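You operate a simulated robot arm through the tools that you are given. There is no shell and no other tool. Be economical: measure what you need, move in short steps, check, and stop when the job is done.

Carry out the task below with a simulated robot arm. There is one attempt and no reset: what you move stays moved.

TASK
Turn the dial of the bag sealer to 3.
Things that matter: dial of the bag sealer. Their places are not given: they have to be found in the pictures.

It is judged by the outcome, as a careful person would: the job done as asked, and still so three seconds after it is handed in. It fails if anything else is knocked over, pushed out of place, dropped, spilled or broken.

THE ROBOT
A 6-joint arm with a two-finger parallel gripper, fixed in place. Base frame: the origin is at the foot of the arm, x ahead of it, y to its left, z up. Lengths are in mm, angles in degrees, forces in N, time in s.
Its first joint turns from -66.0 to 66.0 degrees. Payload 2.7 kg.
Tool frame: the origin (TCP) lies between the finger pads and is the grasp point; the fingertips stand 23 mm ahead of it; z points along the fingers, y is the line along which they close. The gripper opens to 94 mm. The fingers are 38 mm wide and 10 mm thick; the gripper's body (54 by 96 mm) begins 39 mm behind the TCP.
Orientation is that of the tool frame in the base frame, as a unit quaternion [x, y, z, w]. With the fingers straight down and closing along the base's y, the tool's x points along the base's -x, its y along +y and its z along -z.

THE INTERFACE
- The arm moves only by the tool apply_moves. Its argument "targets" is a list that holds one entry, the list of rows, each a list of 7 numbers: the shift along the tool's x, y, z in m, then the turn, a rotation vector about the tool's x, y, z in degrees, then the closure, from 0 (fully open) to 1 (shut). In form: [[[x, y, z, wx, wy, wz, grip], ...]]. A call has 1 to 20 rows; each row shifts and turns the commanded pose from where the row before left it, along the tool's axes as they then stand. A row lasts 0.2 s, in which the tool goes at most 50 mm and 8.6 degrees; a call with a longer step from one row to the next is refused whole, and so is a gripper value outside its range. A pose out of reach is approached as far as the arm can. The call stops where the force on the tool passes 40 N (or 10 N more than at its start, if that is more) or the arm is blocked; 0.2 s more then pass. The fingers move at their own pace (about 45 mm/s each) and stop on an object; they squeeze with about 24 N. The grip force told is the motor's: it shows also when the fingers shut on nothing. Time passes only in rows, and 0.2 s behind the last, so rows that do not move let the fingers close. It gives the time, the measured TCP pose, the force on the tool (base axes), the opening and the grip force at its end, in the units of the frame above (readings bear some noise), and new pictures: "pictures" is both (left out), scene, wrist or none.
- Cameras (640 x 400 px; columns grow to the right, rows downward): "scene" is fixed at [87.6, -439.2, 1427]; the picture's right is [0.75, -0.66, 0.00], its down [-0.26, -0.30, -0.92] and it looks along [0.60, 0.69, -0.40] (base axes); focal length 368 px, centre (320, 200). "wrist" rides on the gripper at [-39, 0, -44] in the tool frame; the picture's right is [0.00, -1.00, 0.00], its down [0.97, 0.00, -0.24] and it looks along [0.24, 0.00, 0.97] (tool axes); focal length 218 px, centre (320, 200).
- pixel_to_xyz(camera, pixels): for up to 12 pixels [column, row] of the newest picture of that camera ("zoom" is the newest enlarged one), the place [x, y, z] in the base frame of the surface seen there, good to about 2 mm, but the place of the scene camera against the robot may be out by one fixed shift of up to 18 mm in any direction. No time passes.
- close_up(camera, box): a new picture of the part [left, top, right, bottom] of that camera's present view, enlarged. No time passes.
- sign_off(): hands the job in; it is judged then, once.

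Work in short steps. Measure before you move; look again where a grasp or a placing could have gone wrong, and mend it. You have 60 turns and 120 pictures in all, the two below and enlarged ones among them. Open the gripper and draw the arm clear of the work before you hand the job in, unless the task says otherwise; then end with one line.

The tools are called after ">>>" as name(argument=value, ...) on one line, values as JSON. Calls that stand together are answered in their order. apply_moves: Moves the arm, as the interface text tells. Its arguments: {"type":"object","properties":{"targets":{"type":"array","items":{"type":"array","items":{"type":"array","items":{"type":"number"}}}},"pictures":{"type":"string","enum":["both","scene","wrist","none"]}},"required":["targets"]} The other tools are called the same way: pixel_to_xyz (camera, pixels) gives the place of the surface under pixels of a picture; close_up (camera, box) takes an enlarged picture of a part of a camera's view; sign_off () hands the job in.

At the start:

```text
clock: 0.0
tcp_pos: [312.0, 125.1, 1237.9]
tcp_rot: [0.0, 1.0, 0.001, 0.001]
contact_force: [0.2, 0.1, 0.2]
gripper_width: 93.9
grip_force: 0.1
```

scene: 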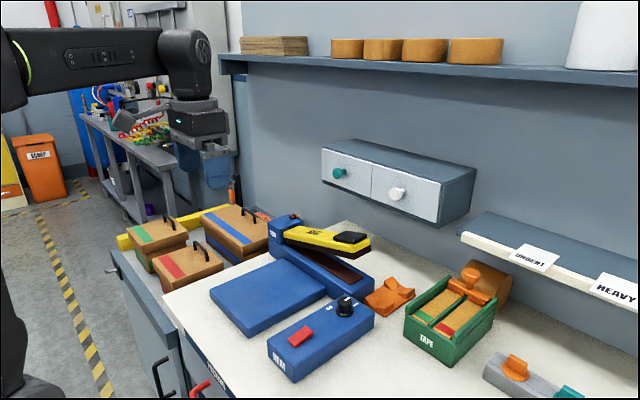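
wrist: 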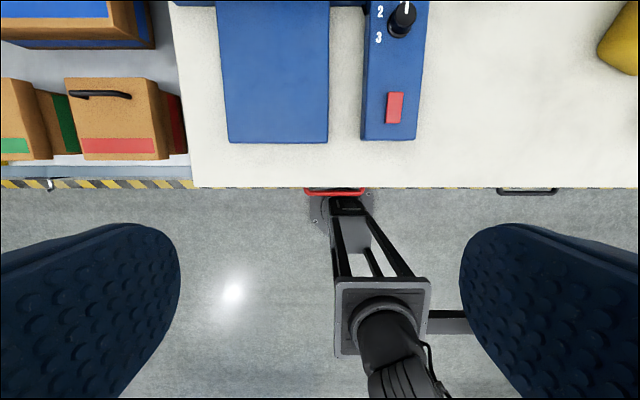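

The dial is near (345,305) in the scene and (403,20) in the wrist picture. I zoom in on both.

>>> close_up(camera="scene", box=[260, 270, 400, 385])

>>> close_up(camera="wrist", box=[350, 0, 450, 62])

>>> pixel_to_xyz(camera="wrist", pixels=[[403, 20], [397, 30], [407, 5], [380, 37], [380, 12], [365, 138], [417, 138], [395, 105], [375, 60]])

>>> pixel_to_xyz(camera="scene", pixels=[[345, 300], [344, 312], [268, 347], [293, 382], [375, 318], [345, 240], [350, 225]])

```text
3.48 times, centred on (330, 328) of scene
```

zoom: 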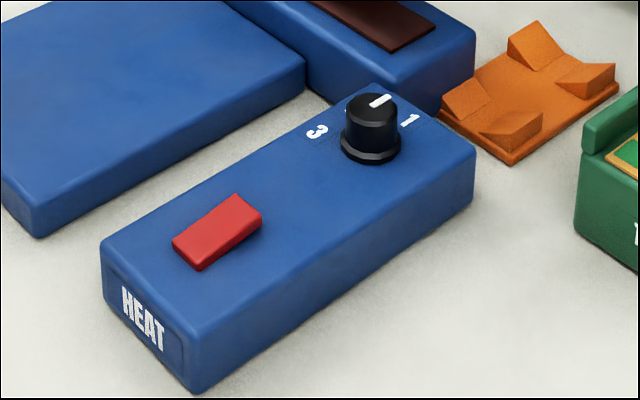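

```text
6.40 times, centred on (400, 31) of wrist
```

zoom: 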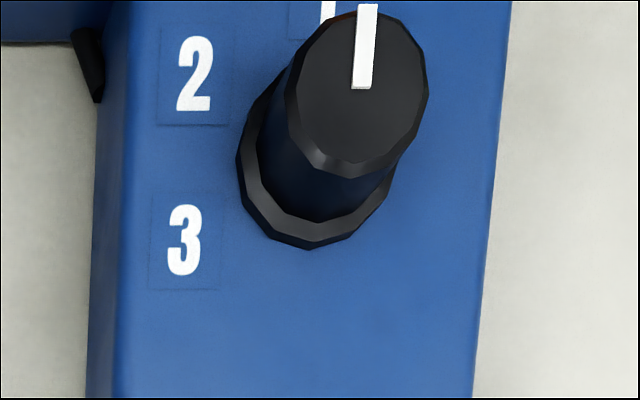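

```text
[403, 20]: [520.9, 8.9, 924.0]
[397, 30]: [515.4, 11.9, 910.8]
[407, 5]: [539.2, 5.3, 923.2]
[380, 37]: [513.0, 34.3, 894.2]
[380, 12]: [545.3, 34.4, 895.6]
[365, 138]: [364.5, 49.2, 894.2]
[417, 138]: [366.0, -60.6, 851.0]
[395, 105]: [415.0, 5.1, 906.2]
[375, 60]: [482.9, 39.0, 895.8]
```

```text
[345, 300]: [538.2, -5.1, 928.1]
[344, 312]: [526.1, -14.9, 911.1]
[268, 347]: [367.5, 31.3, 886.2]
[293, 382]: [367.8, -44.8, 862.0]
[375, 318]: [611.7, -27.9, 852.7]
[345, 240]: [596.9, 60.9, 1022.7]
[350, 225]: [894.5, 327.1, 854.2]
```

The knob stands about 30 mm above the panel near (530, 8), with its pointer toward 1 (+x), and 3 is at about (513, 34). I move nearer for an overhead look.

>>> apply_moves(targets=[[[-0.03, -0.023, 0.02, 0, 0, 0, 0], [-0.03, -0.023, 0.02, 0, 0, 0, 0], [-0.03, -0.023, 0.02, 0, 0, 0, 0], [-0.03, -0.023, 0.02, 0, 0, 0, 0], [-0.03, -0.023, 0.02, 0, 0, 0, 0], [0, 0, 0, 0, 0, 0, 0]]])

>>> pixel_to_xyz(camera="wrist", pixels=[[320, 200]])

```text
clock: 1.4
tcp_pos: [462.0, 8.1, 1137.8]
tcp_rot: [0.0, 1.0, 0.001, 0.001]
contact_force: [0.2, 0.4, -0.4]
gripper_width: 93.9
grip_force: 0.1
```

scene: 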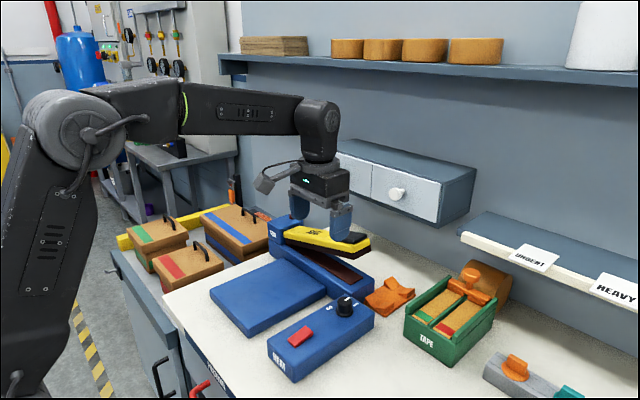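
wrist: 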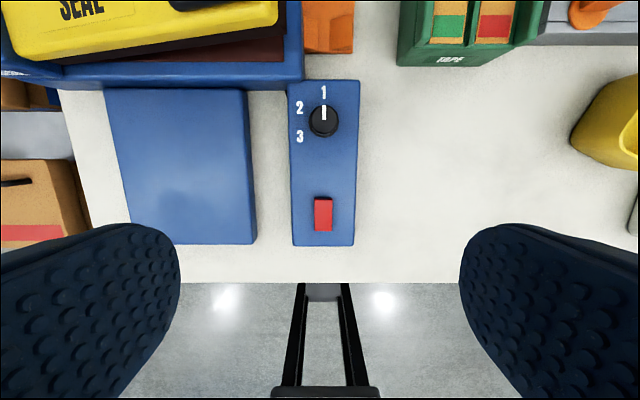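

```text
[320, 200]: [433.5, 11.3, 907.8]
```

Now the dial is at (323,120) with 1, 2, 3 at 12, 10 and 8 o'clock. I measure it.

>>> close_up(camera="wrist", box=[270, 70, 382, 140])

>>> pixel_to_xyz(camera="wrist", pixels=[[323, 120], [324, 108], [324, 132], [312, 120], [335, 120], [299, 137], [299, 108], [323, 91], [276, 40], [272, 75], [450, 30], [345, 20]])

```text
5.71 times, centred on (326, 105) of wrist
```

zoom: 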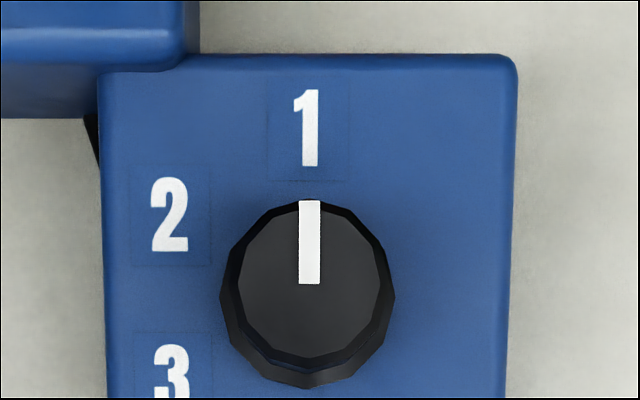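

```text
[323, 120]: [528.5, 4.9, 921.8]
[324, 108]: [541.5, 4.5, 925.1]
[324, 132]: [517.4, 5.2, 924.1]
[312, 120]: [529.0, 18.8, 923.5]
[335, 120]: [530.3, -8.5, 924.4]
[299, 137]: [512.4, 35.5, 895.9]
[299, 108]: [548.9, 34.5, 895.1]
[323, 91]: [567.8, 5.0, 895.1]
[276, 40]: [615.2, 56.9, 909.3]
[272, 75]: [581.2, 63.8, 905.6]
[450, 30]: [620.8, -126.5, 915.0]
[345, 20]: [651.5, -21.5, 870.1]
```

Dial centre is about (530, 4), top z 924, radius about 13; 3 is at about 120° counter-clockwise from 1. I check the yellow jaw's clearance.

>>> pixel_to_xyz(camera="wrist", pixels=[[20, 50], [150, 38], [270, 20], [276, 4], [200, 5], [285, 60], [100, 60], [200, 55]])

>>> pixel_to_xyz(camera="scene", pixels=[[345, 252], [368, 240], [350, 235], [335, 251], [290, 232], [440, 210], [345, 300], [278, 240]])

>>> close_up(camera="scene", box=[240, 130, 480, 280])

```text
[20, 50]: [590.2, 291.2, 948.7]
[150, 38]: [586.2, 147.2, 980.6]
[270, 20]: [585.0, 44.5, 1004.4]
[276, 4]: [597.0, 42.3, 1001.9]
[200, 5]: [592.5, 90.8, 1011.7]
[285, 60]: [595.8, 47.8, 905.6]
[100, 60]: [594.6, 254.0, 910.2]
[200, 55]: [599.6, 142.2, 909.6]
```

```text
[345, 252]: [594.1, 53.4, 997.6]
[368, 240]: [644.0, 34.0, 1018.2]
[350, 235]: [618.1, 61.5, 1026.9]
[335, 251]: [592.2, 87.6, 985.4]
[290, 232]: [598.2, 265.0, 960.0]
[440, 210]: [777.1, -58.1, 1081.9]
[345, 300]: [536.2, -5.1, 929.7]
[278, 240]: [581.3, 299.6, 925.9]
```

```text
2.67 times, centred on (360, 205) of scene
```

zoom: 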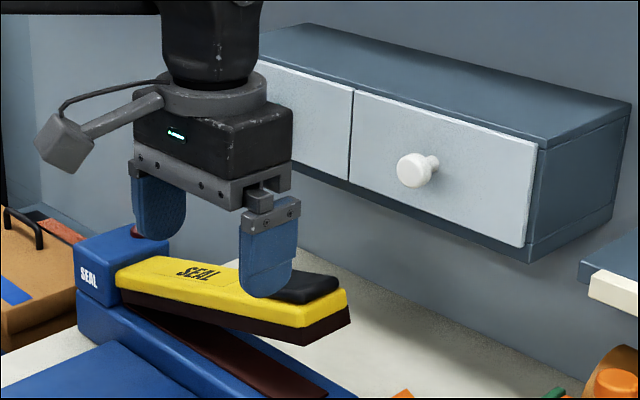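

The jaw's nearest corner (583, 42) is 65 mm from the dial, so the gripper body clears it. I partly close, pre-turn 60° clockwise, and centre above the dial at z about 1020.

>>> apply_moves(targets=[[[-0.034, 0.002, 0, 0, 0, 0, 0.45], [-0.034, 0.002, 0, 0, 0, 0, 0.45], [0, 0, 0.02, 0, 0, 8.5, 0.45], [0, 0, 0.02, 0, 0, 8.5, 0.45], [0, 0, 0.02, 0, 0, 8.5, 0.45], [0, 0, 0.02, 0, 0, 8.5, 0.45], [0, 0, 0.02, 0, 0, 8.5, 0.45], [0, 0, 0.02, 0, 0, 8.5, 0.45], [0, 0, 0, 0, 0, 8.5, 0.45], [0, 0, 0, 0, 0, 0, 0.45]]])

>>> close_up(camera="scene", box=[240, 190, 440, 315])

```text
clock: 3.6
tcp_pos: [530.3, 14.3, 1017.1]
tcp_rot: [0.497, 0.868, 0.001, -0.001]
contact_force: [0.2, -0.2, 0.4]
gripper_width: 52.0
grip_force: 0.1
```

scene: 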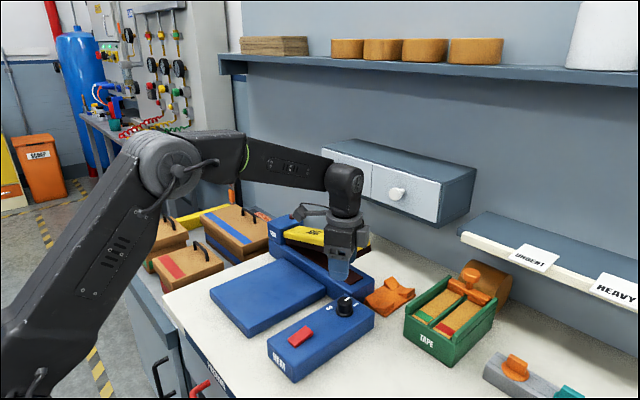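
wrist: 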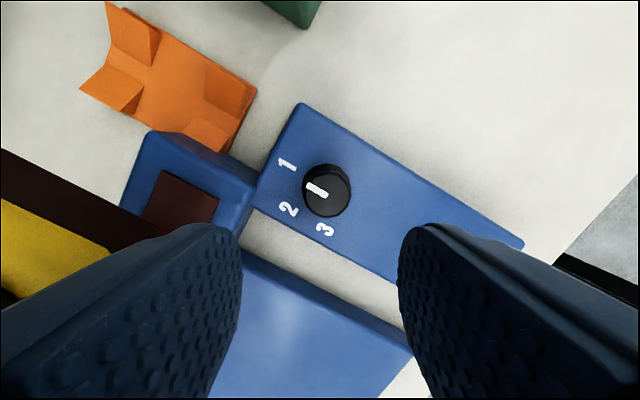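

```text
3.20 times, centred on (340, 252) of scene
```

zoom: 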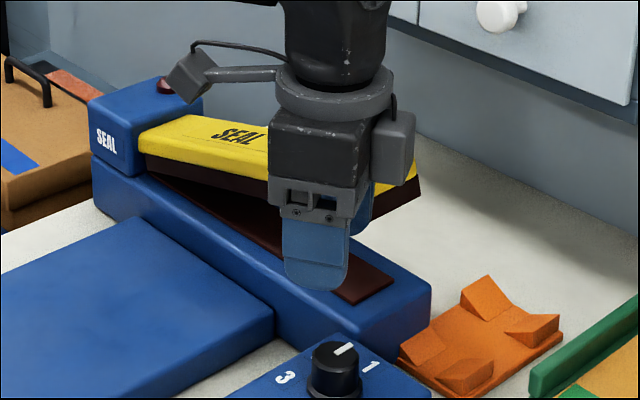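

I overshot y by 10 mm (sign error), to be corrected. I measure the camera housing and side lamp to check their swing past the yellow jaw.

>>> pixel_to_xyz(camera="zoom", pixels=[[410, 178], [412, 125], [385, 180], [375, 130], [400, 150], [190, 75], [170, 78], [210, 65], [190, 98], [330, 340]])

>>> pixel_to_xyz(camera="wrist", pixels=[[326, 188], [345, 200], [308, 180], [336, 170], [318, 212]])

```text
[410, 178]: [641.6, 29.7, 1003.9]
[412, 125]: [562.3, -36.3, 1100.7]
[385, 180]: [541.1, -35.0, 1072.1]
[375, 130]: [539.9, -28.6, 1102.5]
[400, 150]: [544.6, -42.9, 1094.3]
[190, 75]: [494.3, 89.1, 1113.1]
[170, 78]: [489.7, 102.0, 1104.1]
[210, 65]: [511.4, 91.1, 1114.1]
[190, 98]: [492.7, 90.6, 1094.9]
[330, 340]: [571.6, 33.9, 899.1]
```

```text
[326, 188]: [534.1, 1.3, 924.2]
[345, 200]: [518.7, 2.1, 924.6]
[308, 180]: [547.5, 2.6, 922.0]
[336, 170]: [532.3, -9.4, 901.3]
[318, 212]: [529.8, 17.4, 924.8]
```

Swing radii (housing about 54 mm, lamp at x below 510) clear the jaw. I correct the centre by tool (-9.2, -4.6) mm and descend partway to check.

>>> apply_moves(targets=[[[-0.0092, -0.0046, 0, 0, 0, 0, 0.45], [0, 0, 0.025, 0, 0, 0, 0.45], [0, 0, 0.02, 0, 0, 0, 0.45], [0, 0, 0, 0, 0, 0, 0.45]]])

>>> close_up(camera="scene", box=[260, 220, 420, 320])

```text
clock: 4.6
tcp_pos: [530.7, 3.1, 972.0]
tcp_rot: [0.496, 0.868, 0.001, 0.0]
contact_force: [0.2, 0.5, -0.3]
gripper_width: 51.9
grip_force: 0.1
```

scene: 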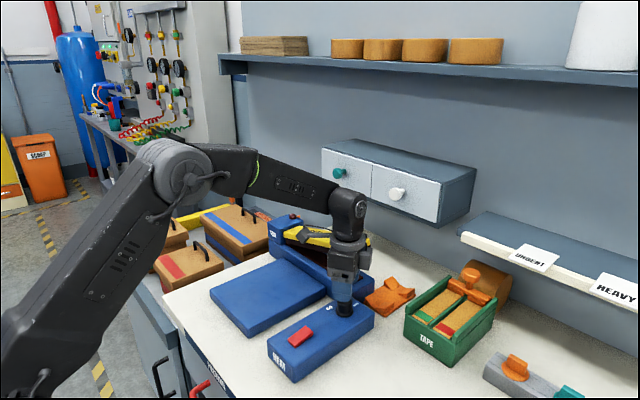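
wrist: 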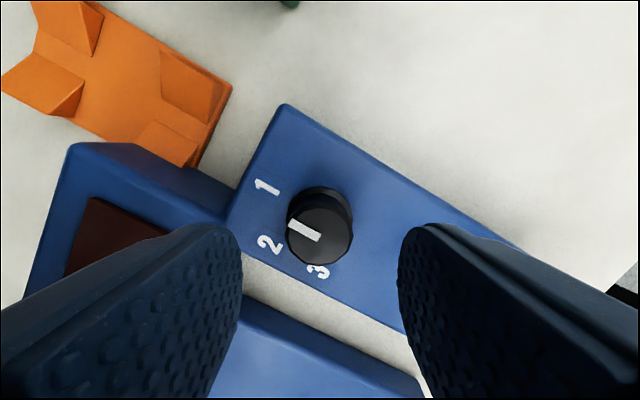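

```text
4.00 times, centred on (340, 270) of scene
```

zoom: 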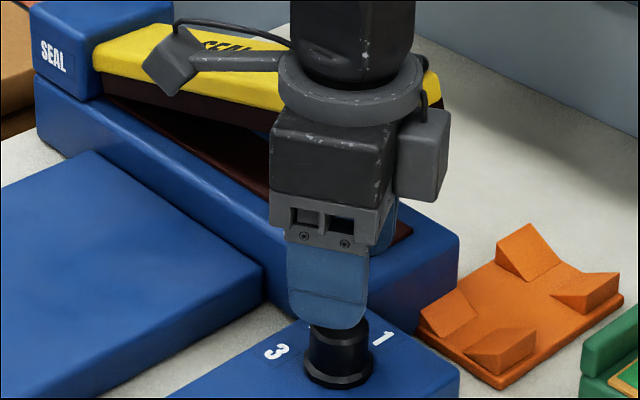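

The knob is centred (col 320, row 230 vs 235 expected). I descend to z about 926 and close.

>>> apply_moves(targets=[[[-0.001, 0, 0.02, 0, 0, 0, 0.45], [0, 0, 0.018, 0, 0, 0, 0.45], [0, 0, 0.008, 0, 0, 0, 0.45], [0, 0, 0, 0, 0, 0, 1], [0, 0, 0, 0, 0, 0, 1], [0, 0, 0, 0, 0, 0, 1], [0, 0, 0, 0, 0, 0, 1]]])

>>> close_up(camera="scene", box=[260, 230, 420, 330])

```text
clock: 6.2
tcp_pos: [531.4, 2.8, 927.3]
tcp_rot: [0.496, 0.868, 0.001, 0.0]
contact_force: [-3.6, -1.4, -0.3]
gripper_width: 32.2
grip_force: 44.9
```

scene: 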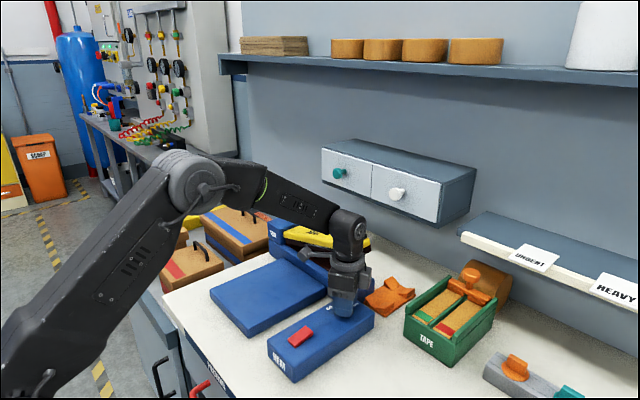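
wrist: 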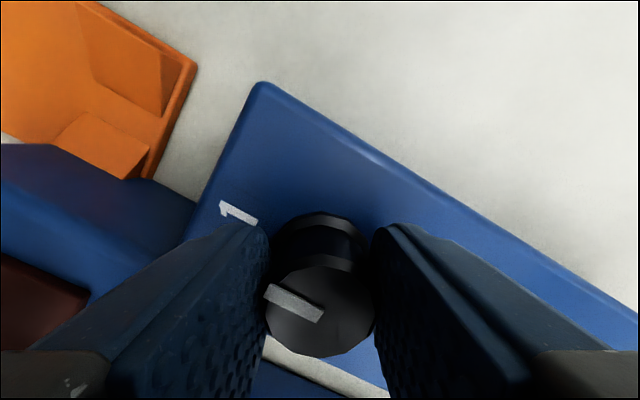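

```text
4.00 times, centred on (340, 280) of scene
```

zoom: 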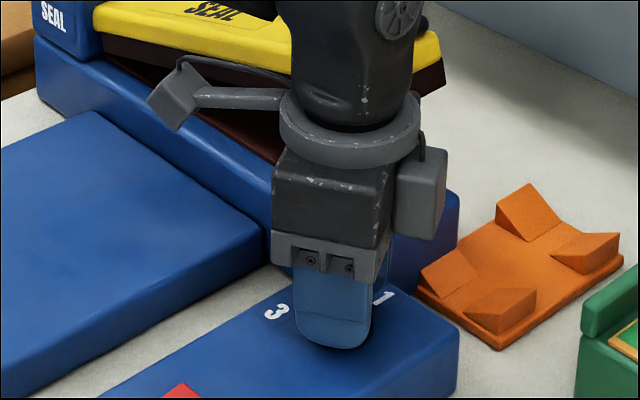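

The knob is gripped (32 mm) with little side force. I turn 34° counter-clockwise and check that it follows.

>>> apply_moves(targets=[[[0, 0, 0, 0, 0, -5, 1], [0, 0, 0, 0, 0, -7, 1], [0, 0, 0, 0, 0, -7, 1], [0, 0, 0, 0, 0, -7, 1], [0, 0, 0, 0, 0, -8, 1], [0, 0, 0, 0, 0, 0, 1]]])

```text
clock: 7.6
tcp_pos: [532.4, 3.1, 926.2]
tcp_rot: [0.219, 0.976, 0.002, 0.001]
contact_force: [12.1, 10.1, -9.3]
gripper_width: 31.7
grip_force: 44.7
```

scene: 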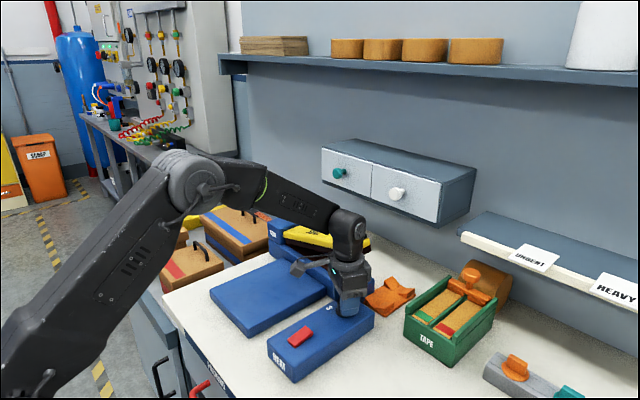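
wrist: 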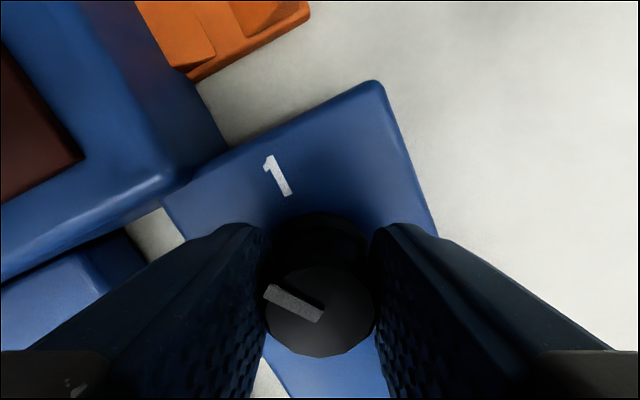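

The knob follows without slip (pointer fixed in the wrist view). I nudge about 1 mm to ease the side force and turn 42° more.

>>> apply_moves(targets=[[[-0.0005, 0.001, 0, 0, 0, -7, 1], [0, 0, 0, 0, 0, -7, 1], [0, 0, 0, 0, 0, -7, 1], [0, 0, 0, 0, 0, -7, 1], [0, 0, 0, 0, 0, -7, 1], [0, 0, 0, 0, 0, -7, 1], [0, 0, 0, 0, 0, 0, 1]]])

>>> close_up(camera="scene", box=[260, 220, 420, 320])

```text
clock: 9.2
tcp_pos: [532.4, 6.2, 926.1]
tcp_rot: [-0.146, 0.989, 0.001, 0.001]
contact_force: [5.6, 22.7, -5.5]
gripper_width: 31.7
grip_force: 45.1
```

scene: 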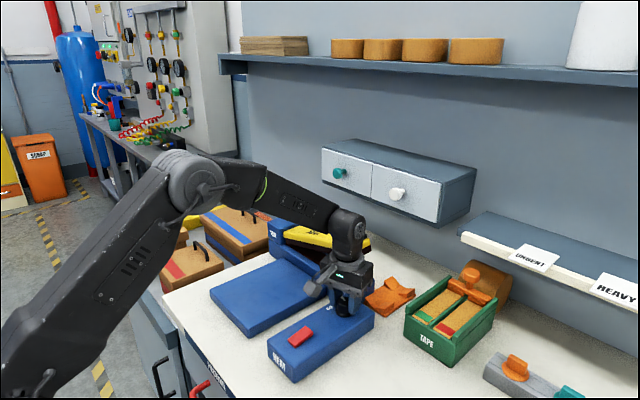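
wrist: 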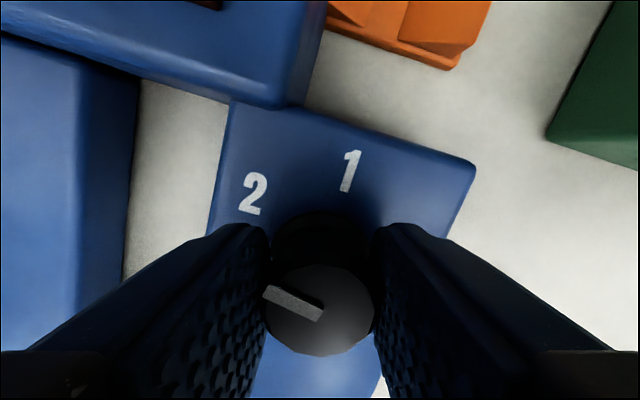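

```text
4.00 times, centred on (340, 270) of scene
```

zoom: 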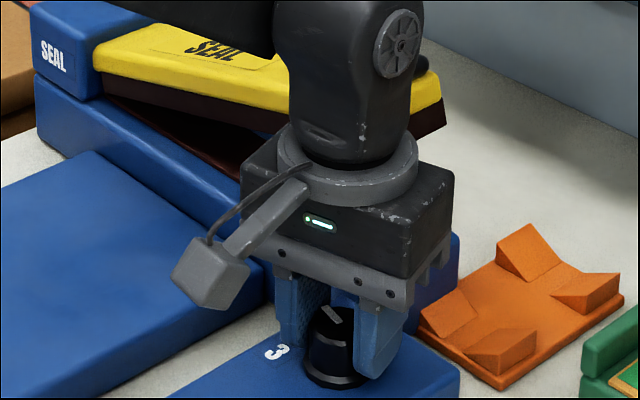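

Turned 76° so far, still no slip; the side force is 22 N in +y, so I ease 1.5 mm that way and turn 30° more.

>>> apply_moves(targets=[[[-0.0005, 0.0015, 0, 0, 0, -6, 1], [0, 0, 0, 0, 0, -6, 1], [0, 0, 0, 0, 0, -6, 1], [0, 0, 0, 0, 0, -6, 1], [0, 0, 0, 0, 0, -6, 1], [0, 0, 0, 0, 0, 0, 1]]])

>>> close_up(camera="scene", box=[260, 220, 420, 320])

```text
clock: 10.6
tcp_pos: [531.8, 6.3, 926.7]
tcp_rot: [-0.396, 0.918, 0.002, -0.001]
contact_force: [-9.0, 20.0, 0.9]
gripper_width: 31.6
grip_force: 45.1
```

scene: 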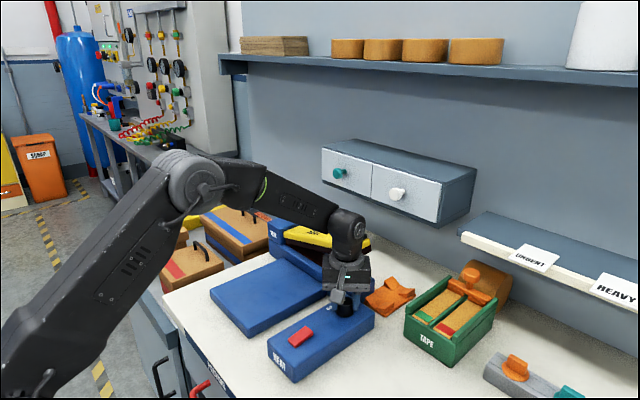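
wrist: 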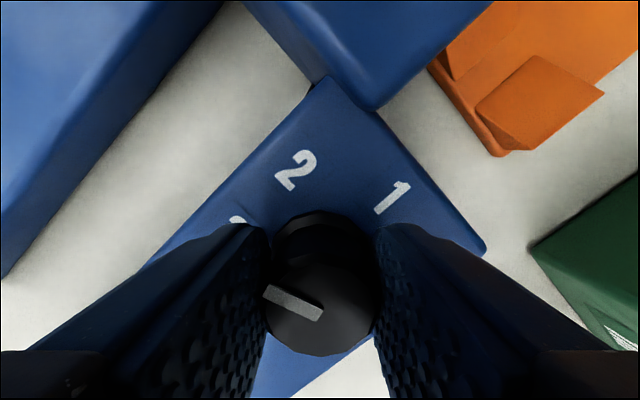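

```text
4.00 times, centred on (340, 270) of scene
```

zoom: 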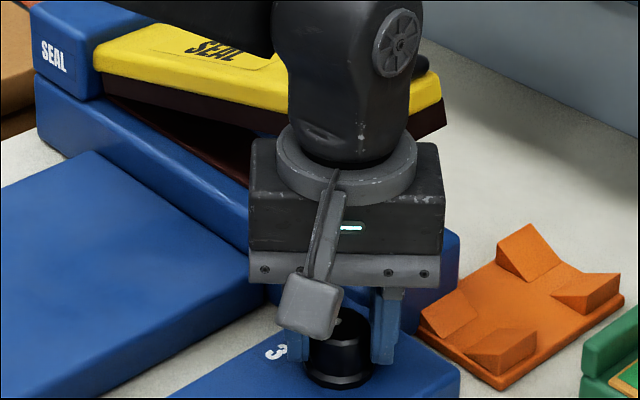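

106° turned; I do the last 14°, then release (half-open) and rise to look.

>>> apply_moves(targets=[[[0, 0, 0, 0, 0, -5, 1], [0, 0, 0, 0, 0, -5, 1], [0, 0, 0, 0, 0, -4, 1], [0, 0, 0, 0, 0, 0, 1]]], pictures="wrist")

>>> apply_moves(targets=[[[0, 0, 0, 0, 0, 0, 0.8], [0, 0, 0, 0, 0, 0, 0.5], [0, 0, 0, 0, 0, 0, 0.45], [0, 0, 0, 0, 0, 0, 0.45], [0, 0, -0.02, 0, 0, 0, 0.45], [0, 0, -0.03, 0, 0, 0, 0.45], [0, 0, -0.04, 0, 0, 0, 0.45], [0, 0, 0, 0, 0, 0, 0.45]]], pictures="both")

>>> close_up(camera="wrist", box=[240, 120, 400, 270])

```text
clock: 11.6
tcp_pos: [531.9, 5.9, 925.9]
tcp_rot: [-0.503, 0.864, 0.003, 0.001]
contact_force: [-19.8, 20.3, 4.8]
gripper_width: 31.7
grip_force: 45.5
```

wrist: 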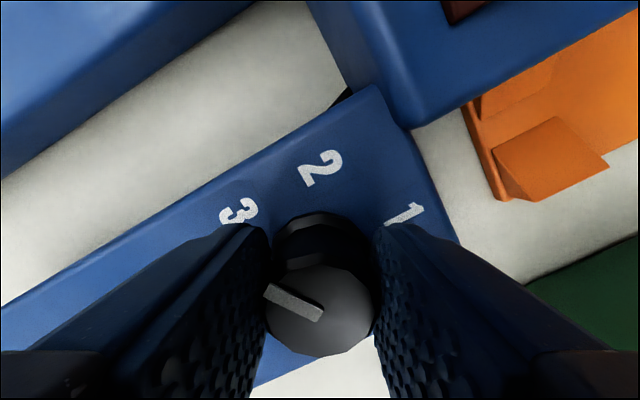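

```text
clock: 13.4
tcp_pos: [532.8, 3.7, 1017.9]
tcp_rot: [-0.504, 0.864, 0.001, 0.001]
contact_force: [-0.1, -0.1, 0.4]
gripper_width: 51.7
grip_force: 0.0
```

scene: 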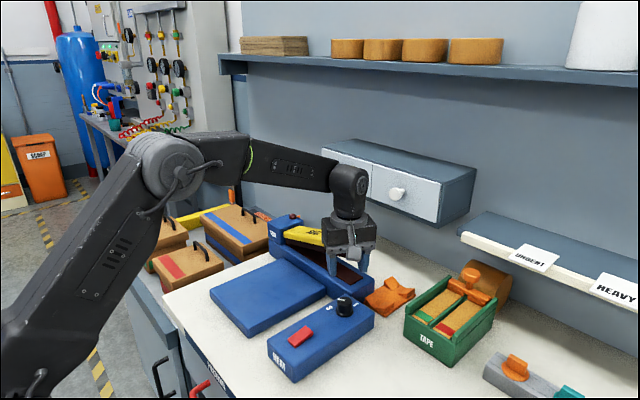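
wrist: 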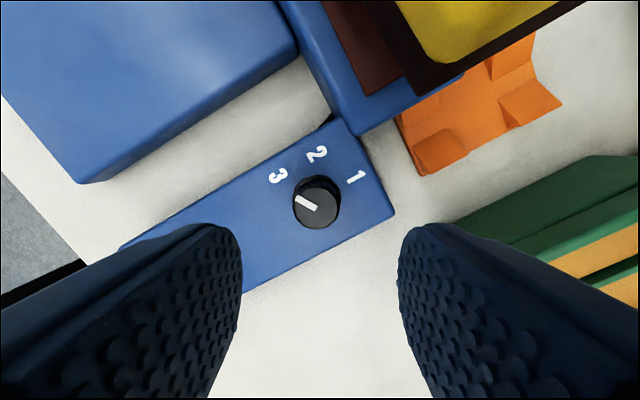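

```text
2.67 times, centred on (320, 195) of wrist
```

zoom: 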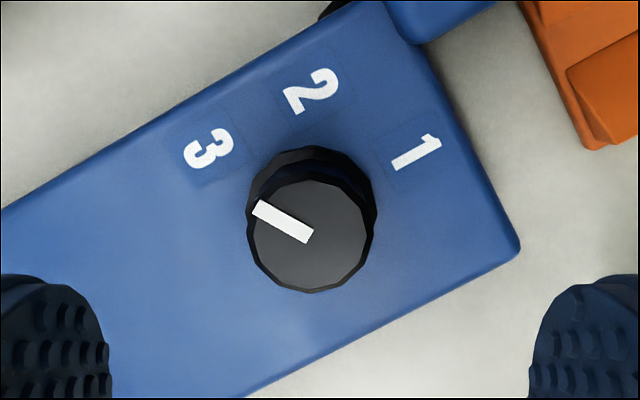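

The pointer lies about 30° above left and the 3 lies at 29° from the dial centre, so it is aligned; the box has not shifted. I draw the arm up and away, then check again.

>>> apply_moves(targets=[[[0, 0, -0.04, 0, 0, 0, 0.45], [0, 0, -0.04, 0, 0, 0, 0.45], [0, 0, -0.04, 0, 0, 8, 0], [0, 0, -0.02, 0, 0, 8.5, 0], [0, 0, 0, 0, 0, 8.5, 0], [0, 0, 0, 0, 0, 8.5, 0], [0, 0, 0, 0, 0, 8.5, 0], [0, 0, 0, 0, 0, 8.5, 0], [0, 0, 0, 0, 0, 8.5, 0], [0.03, 0, 0, 0, 0, 0, 0], [0.03, 0, 0, 0, 0, 0, 0], [0.03, 0, 0, 0, 0, 0, 0], [0, 0, 0, 0, 0, 0, 0]]])

>>> close_up(camera="wrist", box=[270, 50, 382, 140])

```text
clock: 16.2
tcp_pos: [440.5, 2.8, 1156.0]
tcp_rot: [-0.013, 1.0, 0.001, 0.001]
contact_force: [-0.5, 0.3, -0.7]
gripper_width: 94.3
grip_force: 0.1
```

scene: 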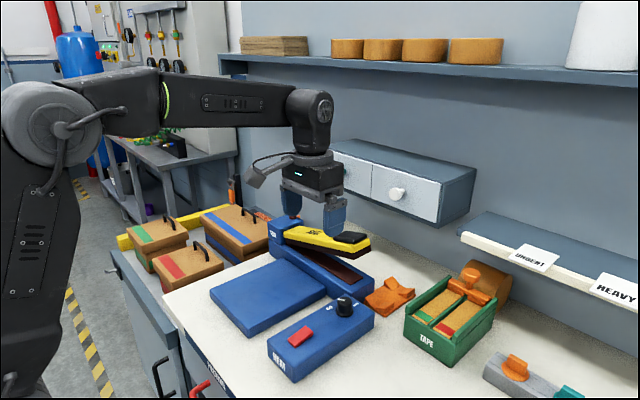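
wrist: 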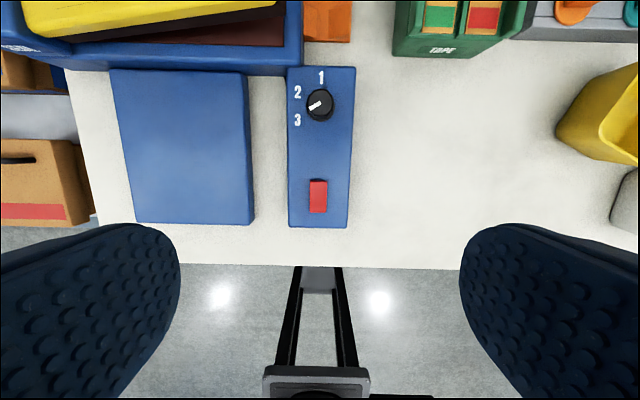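

```text
4.44 times, centred on (326, 95) of wrist
```

zoom: 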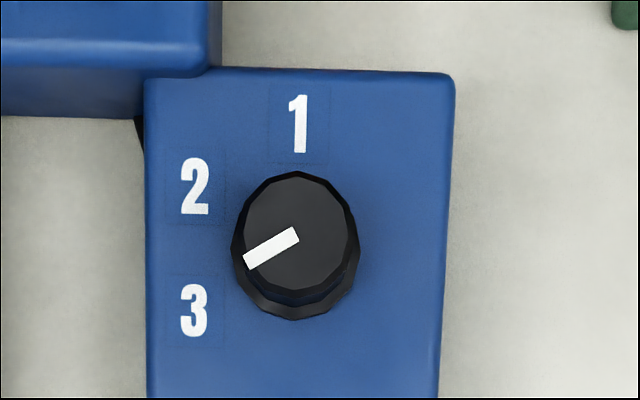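

The pointer is at 30° below left, matching the 3; the arm is clear and nothing else moved. I hand it in.

>>> sign_off()

```text
The job is handed in.
```

The bag sealer's dial now points to 3; the gripper is open, the arm is clear of the work, and nothing else was moved.
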